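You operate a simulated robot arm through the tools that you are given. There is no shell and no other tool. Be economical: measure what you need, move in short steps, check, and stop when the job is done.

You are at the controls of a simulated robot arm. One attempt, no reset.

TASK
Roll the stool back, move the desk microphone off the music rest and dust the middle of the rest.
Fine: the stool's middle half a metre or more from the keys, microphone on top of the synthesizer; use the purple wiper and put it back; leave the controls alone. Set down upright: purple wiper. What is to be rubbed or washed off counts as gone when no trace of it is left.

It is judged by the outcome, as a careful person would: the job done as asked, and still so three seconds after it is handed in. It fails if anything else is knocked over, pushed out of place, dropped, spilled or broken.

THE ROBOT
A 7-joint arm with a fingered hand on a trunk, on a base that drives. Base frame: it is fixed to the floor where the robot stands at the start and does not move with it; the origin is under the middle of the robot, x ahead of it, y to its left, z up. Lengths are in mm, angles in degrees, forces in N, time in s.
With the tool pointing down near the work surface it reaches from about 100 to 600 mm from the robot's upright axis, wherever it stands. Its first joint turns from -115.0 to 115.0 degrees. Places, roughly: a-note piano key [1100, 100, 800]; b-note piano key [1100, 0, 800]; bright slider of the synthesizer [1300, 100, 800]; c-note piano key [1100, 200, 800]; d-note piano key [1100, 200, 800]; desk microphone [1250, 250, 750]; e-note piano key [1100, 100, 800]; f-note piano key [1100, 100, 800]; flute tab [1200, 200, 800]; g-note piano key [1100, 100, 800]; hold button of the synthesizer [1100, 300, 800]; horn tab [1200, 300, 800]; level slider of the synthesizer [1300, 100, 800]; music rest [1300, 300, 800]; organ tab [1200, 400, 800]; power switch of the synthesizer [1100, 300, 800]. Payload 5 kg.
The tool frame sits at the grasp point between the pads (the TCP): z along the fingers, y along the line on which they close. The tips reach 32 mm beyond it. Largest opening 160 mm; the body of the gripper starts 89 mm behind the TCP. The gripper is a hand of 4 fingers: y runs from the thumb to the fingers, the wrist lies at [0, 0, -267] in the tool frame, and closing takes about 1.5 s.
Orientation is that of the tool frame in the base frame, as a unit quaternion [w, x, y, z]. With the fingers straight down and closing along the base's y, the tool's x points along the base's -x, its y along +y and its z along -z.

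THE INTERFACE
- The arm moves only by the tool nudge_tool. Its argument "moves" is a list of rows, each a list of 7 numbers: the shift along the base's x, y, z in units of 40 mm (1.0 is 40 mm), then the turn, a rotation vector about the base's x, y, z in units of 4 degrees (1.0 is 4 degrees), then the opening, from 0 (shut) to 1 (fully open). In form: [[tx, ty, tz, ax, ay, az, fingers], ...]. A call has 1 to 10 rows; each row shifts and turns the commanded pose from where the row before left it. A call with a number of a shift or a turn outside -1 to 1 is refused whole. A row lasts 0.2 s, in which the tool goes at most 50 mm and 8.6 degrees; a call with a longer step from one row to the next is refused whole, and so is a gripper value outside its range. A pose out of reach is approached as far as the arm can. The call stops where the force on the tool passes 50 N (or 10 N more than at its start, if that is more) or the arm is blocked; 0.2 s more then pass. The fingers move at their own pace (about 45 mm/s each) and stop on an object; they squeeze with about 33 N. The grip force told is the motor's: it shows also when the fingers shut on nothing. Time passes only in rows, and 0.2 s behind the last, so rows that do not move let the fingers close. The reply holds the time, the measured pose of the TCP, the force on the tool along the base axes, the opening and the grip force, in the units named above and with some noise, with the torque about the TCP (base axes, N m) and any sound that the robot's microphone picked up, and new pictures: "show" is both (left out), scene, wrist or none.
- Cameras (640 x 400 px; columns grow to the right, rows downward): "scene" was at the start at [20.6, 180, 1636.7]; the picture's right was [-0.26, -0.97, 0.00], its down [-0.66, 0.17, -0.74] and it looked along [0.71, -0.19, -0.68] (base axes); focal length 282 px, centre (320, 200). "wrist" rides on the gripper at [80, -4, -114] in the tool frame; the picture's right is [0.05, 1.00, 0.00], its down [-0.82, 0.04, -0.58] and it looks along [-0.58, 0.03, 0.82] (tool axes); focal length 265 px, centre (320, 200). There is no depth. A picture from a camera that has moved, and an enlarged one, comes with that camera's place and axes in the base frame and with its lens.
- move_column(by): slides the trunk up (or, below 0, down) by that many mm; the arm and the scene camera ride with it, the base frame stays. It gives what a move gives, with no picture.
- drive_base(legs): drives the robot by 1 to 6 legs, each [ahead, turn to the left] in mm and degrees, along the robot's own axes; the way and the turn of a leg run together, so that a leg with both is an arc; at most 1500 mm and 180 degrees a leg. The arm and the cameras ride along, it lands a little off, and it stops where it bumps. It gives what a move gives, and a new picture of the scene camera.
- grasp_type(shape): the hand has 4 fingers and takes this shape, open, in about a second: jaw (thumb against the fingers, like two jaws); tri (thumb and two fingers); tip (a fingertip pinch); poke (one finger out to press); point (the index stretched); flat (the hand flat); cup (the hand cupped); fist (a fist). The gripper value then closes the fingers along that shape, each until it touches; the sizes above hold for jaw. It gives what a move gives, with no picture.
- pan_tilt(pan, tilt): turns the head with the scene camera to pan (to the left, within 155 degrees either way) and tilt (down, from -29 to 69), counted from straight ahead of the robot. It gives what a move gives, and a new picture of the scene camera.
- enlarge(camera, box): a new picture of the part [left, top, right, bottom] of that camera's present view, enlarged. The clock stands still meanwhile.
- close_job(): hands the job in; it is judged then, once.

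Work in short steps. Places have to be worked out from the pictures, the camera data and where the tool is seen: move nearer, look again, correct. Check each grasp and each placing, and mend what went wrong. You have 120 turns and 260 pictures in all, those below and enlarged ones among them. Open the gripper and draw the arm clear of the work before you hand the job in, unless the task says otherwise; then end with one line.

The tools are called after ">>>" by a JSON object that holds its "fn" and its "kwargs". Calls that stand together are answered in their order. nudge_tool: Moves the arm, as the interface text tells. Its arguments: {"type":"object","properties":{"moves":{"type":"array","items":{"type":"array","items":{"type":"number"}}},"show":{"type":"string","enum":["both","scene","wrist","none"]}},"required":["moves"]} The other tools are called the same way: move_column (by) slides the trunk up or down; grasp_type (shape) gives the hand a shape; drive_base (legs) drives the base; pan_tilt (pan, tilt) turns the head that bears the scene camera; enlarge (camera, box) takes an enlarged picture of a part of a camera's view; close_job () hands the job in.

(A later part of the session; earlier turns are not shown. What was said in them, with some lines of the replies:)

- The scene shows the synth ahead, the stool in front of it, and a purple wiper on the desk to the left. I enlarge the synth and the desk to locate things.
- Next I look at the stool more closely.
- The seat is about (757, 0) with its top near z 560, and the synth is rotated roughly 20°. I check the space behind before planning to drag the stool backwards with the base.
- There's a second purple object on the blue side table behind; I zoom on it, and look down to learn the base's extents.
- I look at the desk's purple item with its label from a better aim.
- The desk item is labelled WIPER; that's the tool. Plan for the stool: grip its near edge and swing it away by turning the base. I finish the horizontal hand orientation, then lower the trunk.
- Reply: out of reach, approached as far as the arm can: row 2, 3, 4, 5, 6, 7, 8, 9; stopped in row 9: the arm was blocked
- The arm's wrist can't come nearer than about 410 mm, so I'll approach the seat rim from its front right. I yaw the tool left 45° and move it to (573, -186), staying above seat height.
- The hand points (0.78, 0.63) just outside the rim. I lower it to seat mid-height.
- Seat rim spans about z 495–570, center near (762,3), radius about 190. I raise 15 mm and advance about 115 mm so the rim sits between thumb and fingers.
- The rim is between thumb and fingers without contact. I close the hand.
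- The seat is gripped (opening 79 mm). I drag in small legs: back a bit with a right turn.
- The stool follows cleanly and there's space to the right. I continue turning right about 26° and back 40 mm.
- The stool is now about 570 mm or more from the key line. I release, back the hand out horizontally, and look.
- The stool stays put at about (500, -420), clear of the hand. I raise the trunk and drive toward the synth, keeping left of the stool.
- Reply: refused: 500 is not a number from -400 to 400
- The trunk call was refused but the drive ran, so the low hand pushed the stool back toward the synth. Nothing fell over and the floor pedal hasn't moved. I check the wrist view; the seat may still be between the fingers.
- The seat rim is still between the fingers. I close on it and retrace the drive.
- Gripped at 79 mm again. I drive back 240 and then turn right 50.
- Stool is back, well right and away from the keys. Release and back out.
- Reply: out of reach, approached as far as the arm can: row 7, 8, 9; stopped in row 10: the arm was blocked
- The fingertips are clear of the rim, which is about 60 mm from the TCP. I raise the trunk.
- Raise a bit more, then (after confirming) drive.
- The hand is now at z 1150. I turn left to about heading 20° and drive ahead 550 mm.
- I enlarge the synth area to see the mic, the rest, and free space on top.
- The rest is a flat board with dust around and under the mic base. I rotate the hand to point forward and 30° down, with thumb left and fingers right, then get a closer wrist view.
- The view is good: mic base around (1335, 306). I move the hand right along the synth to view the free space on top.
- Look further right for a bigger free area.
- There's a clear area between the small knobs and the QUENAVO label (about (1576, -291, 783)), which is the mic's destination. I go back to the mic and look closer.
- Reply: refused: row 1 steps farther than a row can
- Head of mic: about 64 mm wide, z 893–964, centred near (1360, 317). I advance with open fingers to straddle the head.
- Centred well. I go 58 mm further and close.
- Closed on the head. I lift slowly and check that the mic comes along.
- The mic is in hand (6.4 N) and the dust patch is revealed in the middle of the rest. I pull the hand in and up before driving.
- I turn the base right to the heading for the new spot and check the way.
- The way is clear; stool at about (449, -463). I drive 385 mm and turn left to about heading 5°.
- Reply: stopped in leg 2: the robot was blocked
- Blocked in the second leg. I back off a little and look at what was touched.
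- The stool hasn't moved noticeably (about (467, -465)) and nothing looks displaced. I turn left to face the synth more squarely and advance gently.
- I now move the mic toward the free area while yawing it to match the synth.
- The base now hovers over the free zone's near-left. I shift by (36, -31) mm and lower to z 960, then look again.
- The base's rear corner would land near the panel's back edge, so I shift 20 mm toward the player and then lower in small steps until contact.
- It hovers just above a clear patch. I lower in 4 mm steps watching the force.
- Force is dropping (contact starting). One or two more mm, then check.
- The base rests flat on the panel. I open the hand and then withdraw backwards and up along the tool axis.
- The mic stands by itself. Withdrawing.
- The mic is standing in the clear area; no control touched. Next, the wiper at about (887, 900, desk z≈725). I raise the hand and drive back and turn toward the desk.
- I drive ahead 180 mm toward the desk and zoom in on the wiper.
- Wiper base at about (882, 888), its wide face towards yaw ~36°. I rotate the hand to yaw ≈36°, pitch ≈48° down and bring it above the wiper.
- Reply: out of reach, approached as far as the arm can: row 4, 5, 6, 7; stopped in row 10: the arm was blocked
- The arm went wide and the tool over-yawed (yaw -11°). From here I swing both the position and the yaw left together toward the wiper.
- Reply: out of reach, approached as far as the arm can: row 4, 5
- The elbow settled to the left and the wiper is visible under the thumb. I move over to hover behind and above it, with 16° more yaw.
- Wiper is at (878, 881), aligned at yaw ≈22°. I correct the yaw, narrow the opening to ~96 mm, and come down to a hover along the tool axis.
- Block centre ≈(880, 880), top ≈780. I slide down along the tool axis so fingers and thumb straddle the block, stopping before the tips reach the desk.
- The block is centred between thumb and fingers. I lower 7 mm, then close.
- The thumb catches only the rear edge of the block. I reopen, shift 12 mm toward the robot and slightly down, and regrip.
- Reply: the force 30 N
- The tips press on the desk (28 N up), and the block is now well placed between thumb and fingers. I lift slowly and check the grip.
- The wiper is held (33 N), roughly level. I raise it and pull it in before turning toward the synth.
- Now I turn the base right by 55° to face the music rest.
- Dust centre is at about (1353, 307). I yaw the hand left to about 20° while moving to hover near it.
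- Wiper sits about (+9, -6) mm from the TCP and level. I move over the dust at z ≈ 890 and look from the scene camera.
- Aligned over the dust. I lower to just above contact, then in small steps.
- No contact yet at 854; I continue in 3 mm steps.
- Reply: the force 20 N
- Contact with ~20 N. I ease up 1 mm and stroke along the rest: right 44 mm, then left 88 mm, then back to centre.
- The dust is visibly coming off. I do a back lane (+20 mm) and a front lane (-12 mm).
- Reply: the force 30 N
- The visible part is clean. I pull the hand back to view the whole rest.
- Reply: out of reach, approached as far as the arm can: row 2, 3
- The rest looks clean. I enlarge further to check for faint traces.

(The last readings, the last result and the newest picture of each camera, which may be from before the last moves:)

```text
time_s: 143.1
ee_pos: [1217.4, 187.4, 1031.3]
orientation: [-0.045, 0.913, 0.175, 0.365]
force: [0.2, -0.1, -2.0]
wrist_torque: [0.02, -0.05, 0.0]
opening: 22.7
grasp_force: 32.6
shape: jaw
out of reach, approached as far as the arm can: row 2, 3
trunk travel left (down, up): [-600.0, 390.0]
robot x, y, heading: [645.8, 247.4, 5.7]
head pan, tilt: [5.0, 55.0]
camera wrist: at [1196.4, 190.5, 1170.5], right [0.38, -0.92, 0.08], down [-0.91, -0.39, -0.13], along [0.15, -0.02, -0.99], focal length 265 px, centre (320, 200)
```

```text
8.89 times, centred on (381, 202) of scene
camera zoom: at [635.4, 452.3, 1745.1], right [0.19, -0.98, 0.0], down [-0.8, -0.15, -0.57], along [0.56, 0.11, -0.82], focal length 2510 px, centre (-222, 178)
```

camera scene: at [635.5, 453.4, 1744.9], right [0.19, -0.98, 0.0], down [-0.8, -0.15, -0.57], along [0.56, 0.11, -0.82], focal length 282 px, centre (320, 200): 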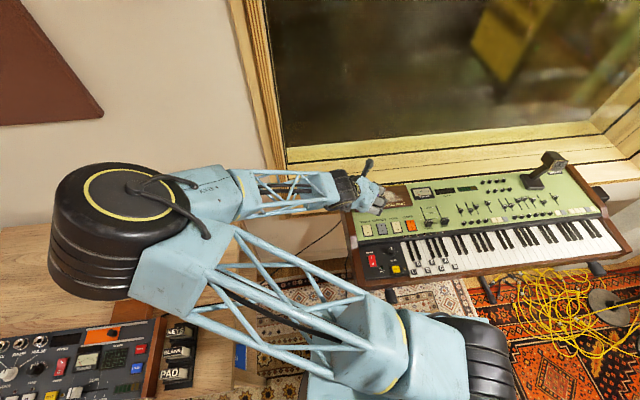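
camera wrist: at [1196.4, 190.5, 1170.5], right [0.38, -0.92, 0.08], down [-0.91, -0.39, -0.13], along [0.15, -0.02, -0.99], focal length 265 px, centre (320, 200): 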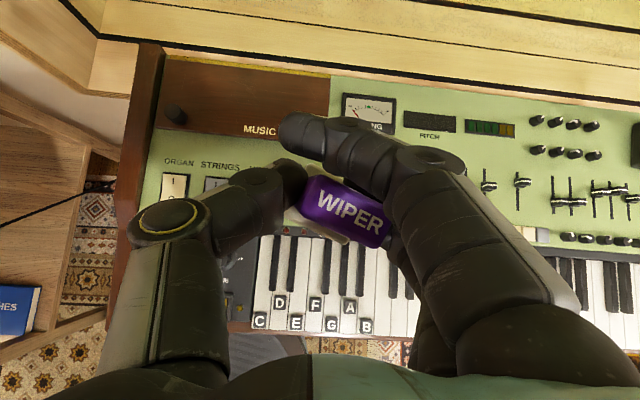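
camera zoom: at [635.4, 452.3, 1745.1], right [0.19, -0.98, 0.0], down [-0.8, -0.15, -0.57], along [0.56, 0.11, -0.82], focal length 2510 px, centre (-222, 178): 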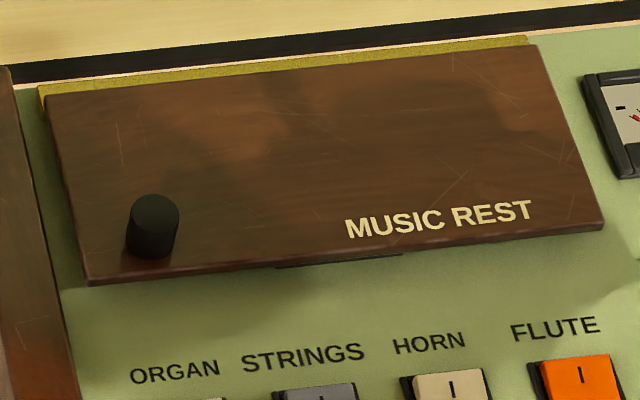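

The rest is spotless. Now I return the wiper: I reverse the earlier motion, moving left while yawing right.

>>> {"fn": "nudge_tool", "kwargs": {"moves": [[0.2, 0.5, 0, 0, 0, -0.95, 0.1], [0.1, 0.5, 0, 0, 0, -0.95, 0.1], [0, 0.53, 0, 0, 0, -0.95, 0.1], [0, 0.53, 0, 0, 0, -0.95, 0.1], [0, 0.53, 0, 0, 0, -0.95, 0.1], [0, 0.53, 0, 0, 0, -0.95, 0.1], [0, 0.53, 0, 0, 0, -0.95, 0.1], [-0.1, 0.53, 0, 0, 0, -0.95, 0.1], [-0.2, 0.53, 0, 0, 0, -0.95, 0.1], [-0.2, 0.53, 0, 0, 0, -0.95, 0.1]], "show": "none"}}

>>> {"fn": "drive_base", "kwargs": {"legs": [[0, 55]]}}

>>> {"fn": "nudge_tool", "kwargs": {"moves": [[0, 0, 0, 0, 0, 0, 0.1]], "show": "wrist"}}

```text
time_s: 145.3
ee_pos: [1223.6, 393.1, 1033.2]
orientation: [0.079, 0.92, -0.134, 0.36]
force: [0.0, 0.9, -1.9]
wrist_torque: [-0.03, -0.02, 0.0]
opening: 22.9
grasp_force: 32.7
shape: jaw
out of reach, approached as far as the arm can: row 1, 2, 3
trunk travel left (down, up): [-600.0, 390.0]
robot x, y, heading: [641.4, 242.7, 5.7]
head pan, tilt: [5.0, 55.0]
```

```text
time_s: 148.3
ee_pos: [854.2, 806.6, 1031.4]
orientation: [-0.097, 0.878, 0.308, 0.354]
force: [-0.1, -0.8, -0.7]
wrist_torque: [-0.01, 0.01, -0.02]
opening: 22.8
grasp_force: 33.1
shape: jaw
trunk travel left (down, up): [-600.0, 390.0]
robot x, y, heading: [644.0, 247.9, 61.2]
head pan, tilt: [5.0, 55.0]
camera scene: at [466.5, 355.9, 1744.9], right [0.91, -0.41, 0.0], down [-0.33, -0.75, -0.57], along [0.23, 0.52, -0.82], focal length 282 px, centre (320, 200)
```

scene: 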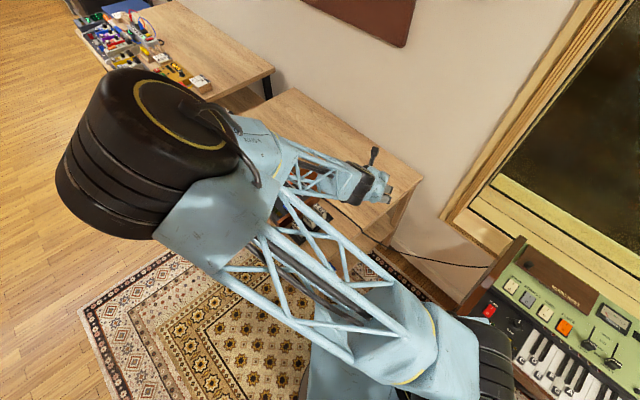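

```text
time_s: 148.7
ee_pos: [854.2, 806.4, 1032.0]
orientation: [-0.097, 0.877, 0.308, 0.355]
force: [-0.1, 0.4, -0.5]
wrist_torque: [-0.03, -0.02, 0.03]
opening: 22.8
grasp_force: 33.3
shape: jaw
trunk travel left (down, up): [-600.0, 390.0]
robot x, y, heading: [644.6, 242.1, 61.0]
head pan, tilt: [5.0, 55.0]
camera wrist: at [833.8, 803.4, 1169.8], right [0.64, -0.77, 0.08], down [-0.76, -0.64, -0.13], along [0.16, 0.02, -0.99], focal length 265 px, centre (320, 200)
```

wrist: 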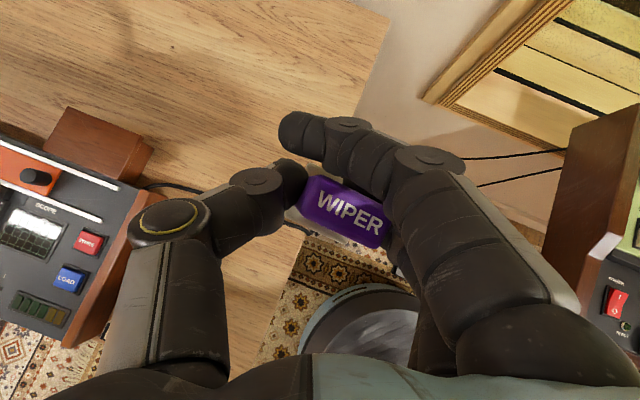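

The orientation matches the wiper's original one. I move over the original spot: TCP (875, 892), and down to about 840.

>>> {"fn": "nudge_tool", "kwargs": {"moves": [[0.13, 0.54, -0.8, 0, 0, 0, 0.1], [0.13, 0.54, -0.8, 0, 0, 0, 0.1], [0.13, 0.54, -0.8, 0, 0, 0, 0.1], [0.13, 0.52, -0.8, 0, 0, 0, 0.1], [0, 0, -0.8, 0, 0, 0, 0.1], [0, 0, -0.7, 0, 0, 0, 0.1]], "show": "wrist"}}

```text
time_s: 150.1
ee_pos: [877.1, 892.2, 842.9]
orientation: [-0.097, 0.878, 0.308, 0.354]
force: [-0.6, -0.1, -1.6]
wrist_torque: [0.0, 0.02, 0.01]
opening: 22.7
grasp_force: 32.6
shape: jaw
trunk travel left (down, up): [-600.0, 390.0]
robot x, y, heading: [646.6, 245.8, 60.9]
head pan, tilt: [5.0, 55.0]
camera wrist: at [855.8, 888.9, 981.4], right [0.64, -0.77, 0.08], down [-0.76, -0.64, -0.13], along [0.16, 0.02, -0.99], focal length 265 px, centre (320, 200)
```

wrist: 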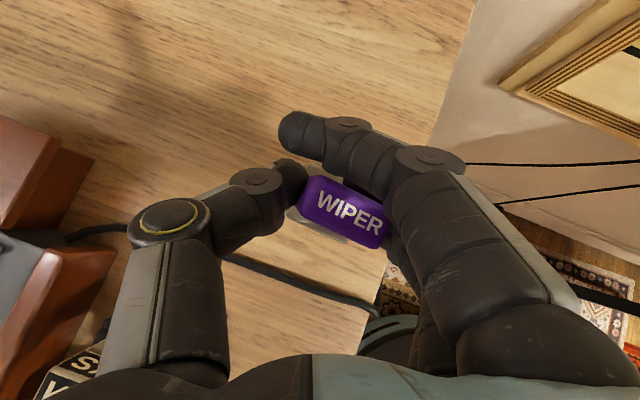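

Positioned in front of the cable's far side as originally. I lower to near contact.

>>> {"fn": "nudge_tool", "kwargs": {"moves": [[0, 0, -0.5, 0, 0, 0, 0.1], [0, 0, -0.4, 0, 0, 0, 0.1], [0, 0, -0.2, 0, 0, 0, 0.1], [0, 0, -0.1, 0, 0, 0, 0.1]], "show": "wrist"}}

```text
time_s: 151.1
ee_pos: [874.8, 890.9, 796.5]
orientation: [-0.097, 0.878, 0.307, 0.355]
force: [0.1, 0.7, -0.5]
wrist_torque: [-0.01, 0.01, -0.03]
opening: 22.6
grasp_force: 32.9
shape: jaw
trunk travel left (down, up): [-600.0, 390.0]
robot x, y, heading: [644.2, 245.5, 60.9]
head pan, tilt: [5.0, 55.0]
camera wrist: at [854.6, 888.9, 933.7], right [0.64, -0.77, 0.08], down [-0.76, -0.64, -0.13], along [0.16, 0.02, -0.99], focal length 265 px, centre (320, 200)
```

wrist: 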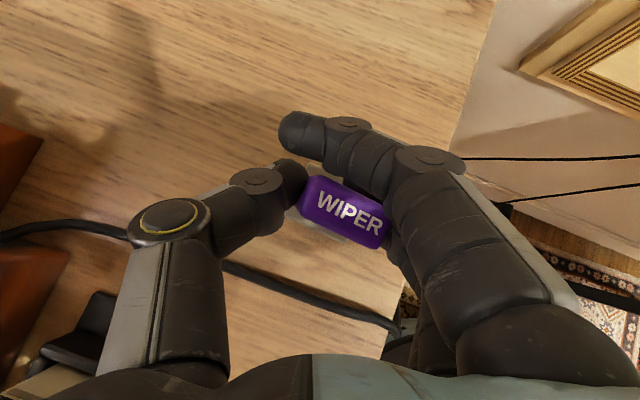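

>>> {"fn": "nudge_tool", "kwargs": {"moves": [[0, 0, -0.1, 0, 0, 0, 0.1], [0, 0, -0.08, 0, 0, 0, 0.1], [0, 0, 0, 0, 0, 0, 0.1]], "show": "none"}}

```text
time_s: 151.9
ee_pos: [876.0, 891.2, 789.9]
orientation: [-0.097, 0.877, 0.307, 0.357]
force: [1.7, 1.8, 8.0]
wrist_torque: [-0.18, -0.02, 0.02]
opening: 22.8
grasp_force: 32.5
shape: jaw
trunk travel left (down, up): [-600.0, 390.0]
robot x, y, heading: [644.3, 245.4, 61.2]
head pan, tilt: [5.0, 55.0]
```

Contact at 8 N. I open the hand in place.

>>> {"fn": "nudge_tool", "kwargs": {"moves": [[0, 0, 0, 0, 0, 0, 0.3], [0, 0, 0, 0, 0, 0, 0.4], [0, 0, 0, 0, 0, 0, 0.6], [0, 0, 0, 0, 0, 0, 0.6], [0, 0, 0, 0, 0, 0, 0.6]], "show": "wrist"}}

```text
time_s: 153.1
ee_pos: [874.5, 891.6, 790.1]
orientation: [-0.097, 0.878, 0.308, 0.354]
force: [1.5, 0.4, -0.4]
wrist_torque: [-0.03, -0.02, 0.01]
opening: 95.4
grasp_force: 0.0
shape: jaw
trunk travel left (down, up): [-600.0, 390.0]
robot x, y, heading: [645.6, 243.7, 60.9]
head pan, tilt: [5.0, 55.0]
camera wrist: at [854.5, 889.0, 926.6], right [0.64, -0.77, 0.08], down [-0.76, -0.64, -0.13], along [0.16, 0.02, -0.99], focal length 265 px, centre (320, 200)
```

wrist: 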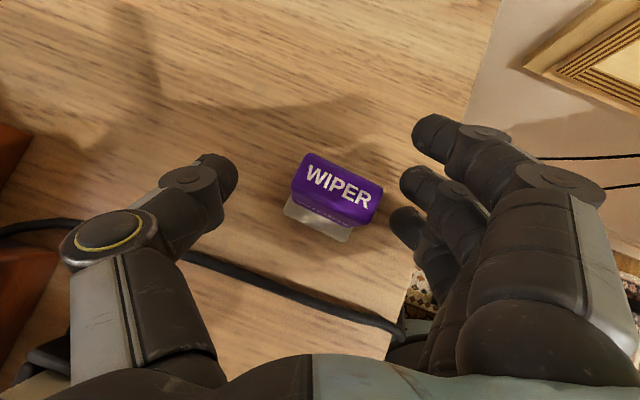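

The wiper stands upright at its original spot. I withdraw up along the tool axis.

>>> {"fn": "nudge_tool", "kwargs": {"moves": [[-0.55, -0.38, 0.65, 0, 0, 0, 0.6], [-0.55, -0.38, 0.65, 0, 0, 0, 0.6], [-0.55, -0.38, 0.65, 0, 0, 0, 0.6], [-0.3, -0.3, 0.9, 0, 0, 0, 0.8], [-0.2, -0.6, 0.9, 0, 0, 0, 1], [-0.2, -0.6, 0.9, 0, 0, 0, 1], [-0.2, -0.6, 0.9, 0, 0, 0, 1]]}}

>>> {"fn": "enlarge", "kwargs": {"camera": "wrist", "box": [160, 0, 480, 200]}}

```text
time_s: 154.7
ee_pos: [773.2, 761.8, 1011.9]
orientation: [-0.097, 0.878, 0.307, 0.354]
force: [-0.5, -0.1, 0.3]
wrist_torque: [0.02, -0.01, 0.05]
opening: 160.1
grasp_force: 0.0
shape: jaw
trunk travel left (down, up): [-600.0, 390.0]
robot x, y, heading: [645.7, 243.0, 60.9]
head pan, tilt: [5.0, 55.0]
camera scene: at [467.2, 355.1, 1744.9], right [0.91, -0.41, 0.0], down [-0.34, -0.75, -0.57], along [0.23, 0.52, -0.82], focal length 282 px, centre (320, 200)
camera wrist: at [753.5, 759.3, 1149.3], right [0.64, -0.77, 0.08], down [-0.76, -0.64, -0.13], along [0.16, 0.02, -0.99], focal length 265 px, centre (320, 200)
```

scene: 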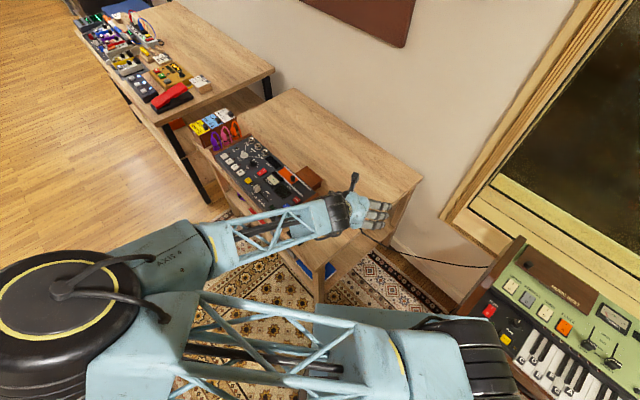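
wrist: 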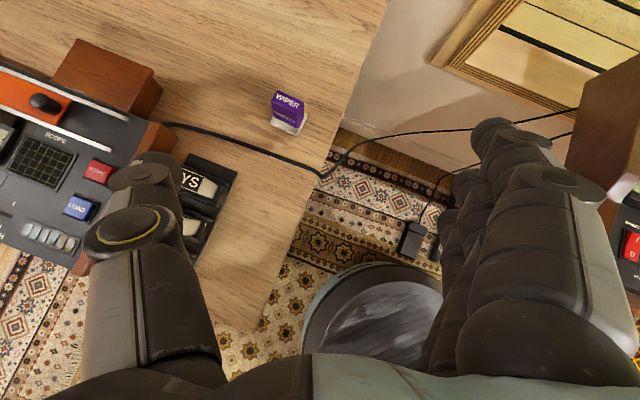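

```text
2.00 times, centred on (320, 100) of wrist
camera zoom: at [753.5, 759.3, 1149.3], right [0.64, -0.77, 0.08], down [-0.76, -0.64, -0.13], along [0.16, 0.02, -0.99], focal length 531 px, centre (320, 400)
```

zoom: 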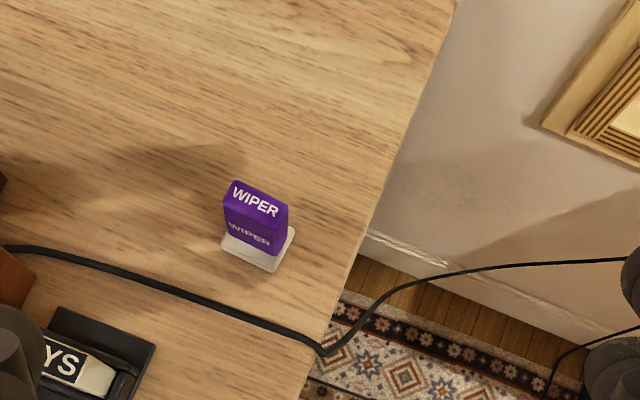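

Wiper is upright and in place. Last check: the stool and the mic from the scene camera.

>>> {"fn": "pan_tilt", "kwargs": {"pan": -65, "tilt": 45}}

>>> {"fn": "pan_tilt", "kwargs": {"pan": -150, "tilt": 55}}

```text
time_s: 156.1
ee_pos: [775.2, 762.5, 1011.1]
orientation: [-0.097, 0.878, 0.308, 0.354]
force: [-1.0, 0.2, 0.6]
wrist_torque: [0.01, 0.02, 0.03]
opening: 159.8
grasp_force: 0.1
shape: jaw
trunk travel left (down, up): [-600.0, 390.0]
robot x, y, heading: [644.3, 247.2, 60.7]
head pan, tilt: [-65.0, 45.0]
camera scene: at [518.3, 284.3, 1758.3], right [-0.07, -1.0, 0.0], down [-0.71, 0.05, -0.71], along [0.71, -0.05, -0.71], focal length 282 px, centre (320, 200)
```

scene: 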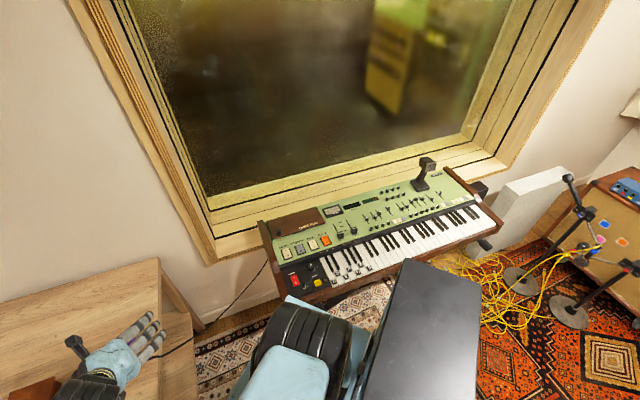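

```text
time_s: 157.7
ee_pos: [773.0, 764.6, 1010.7]
orientation: [-0.096, 0.878, 0.307, 0.355]
force: [0.2, 0.5, 0.2]
wrist_torque: [-0.02, 0.0, -0.02]
opening: 160.0
grasp_force: 0.1
shape: jaw
trunk travel left (down, up): [-600.0, 390.0]
robot x, y, heading: [641.7, 245.4, 61.0]
head pan, tilt: [-150.0, 55.0]
camera scene: at [438.4, 218.0, 1744.9], right [-1.0, -0.02, 0.0], down [-0.01, 0.82, -0.57], along [0.01, -0.57, -0.82], focal length 282 px, centre (320, 200)
```

scene: 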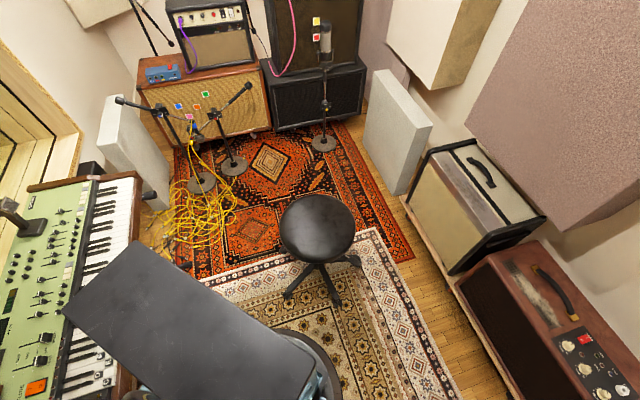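

Stool is about 620 mm or more from the keys, mic upright on the synth, rest clean, wiper back. I lift the open hand further clear of the desk.

>>> {"fn": "nudge_tool", "kwargs": {"moves": [[0, -0.2, 1, 0, 0, 0, 1], [0, -0.2, 1, 0, 0, 0, 1], [0, -0.2, 1, 0, 0, 0, 1]], "show": "none"}}

```text
time_s: 158.7
ee_pos: [804.5, 726.8, 1093.7]
orientation: [0.011, 0.829, 0.345, 0.44]
force: [-0.1, 0.3, 0.3]
wrist_torque: [0.01, -0.02, 0.03]
opening: 159.7
grasp_force: 0.0
shape: jaw
out of reach, approached as far as the arm can: row 1, 2
trunk travel left (down, up): [-600.0, 390.0]
robot x, y, heading: [642.3, 245.7, 61.0]
head pan, tilt: [-150.0, 55.0]
stopped in row 3: the arm was blocked; the commanded pose is now the measured one
```

The hand is open, empty and well above everything, so I hand the job in.

>>> {"fn": "close_job", "kwargs": {}}

```text
The job is handed in.
```

The job is handed in: by my camera estimates the stool's middle is about 620 mm or more from the keys. The microphone stands on a clear part of the synthesizer top, the music rest shows no dust, and the purple wiper is back upright, roughly 10 mm from its original spot.
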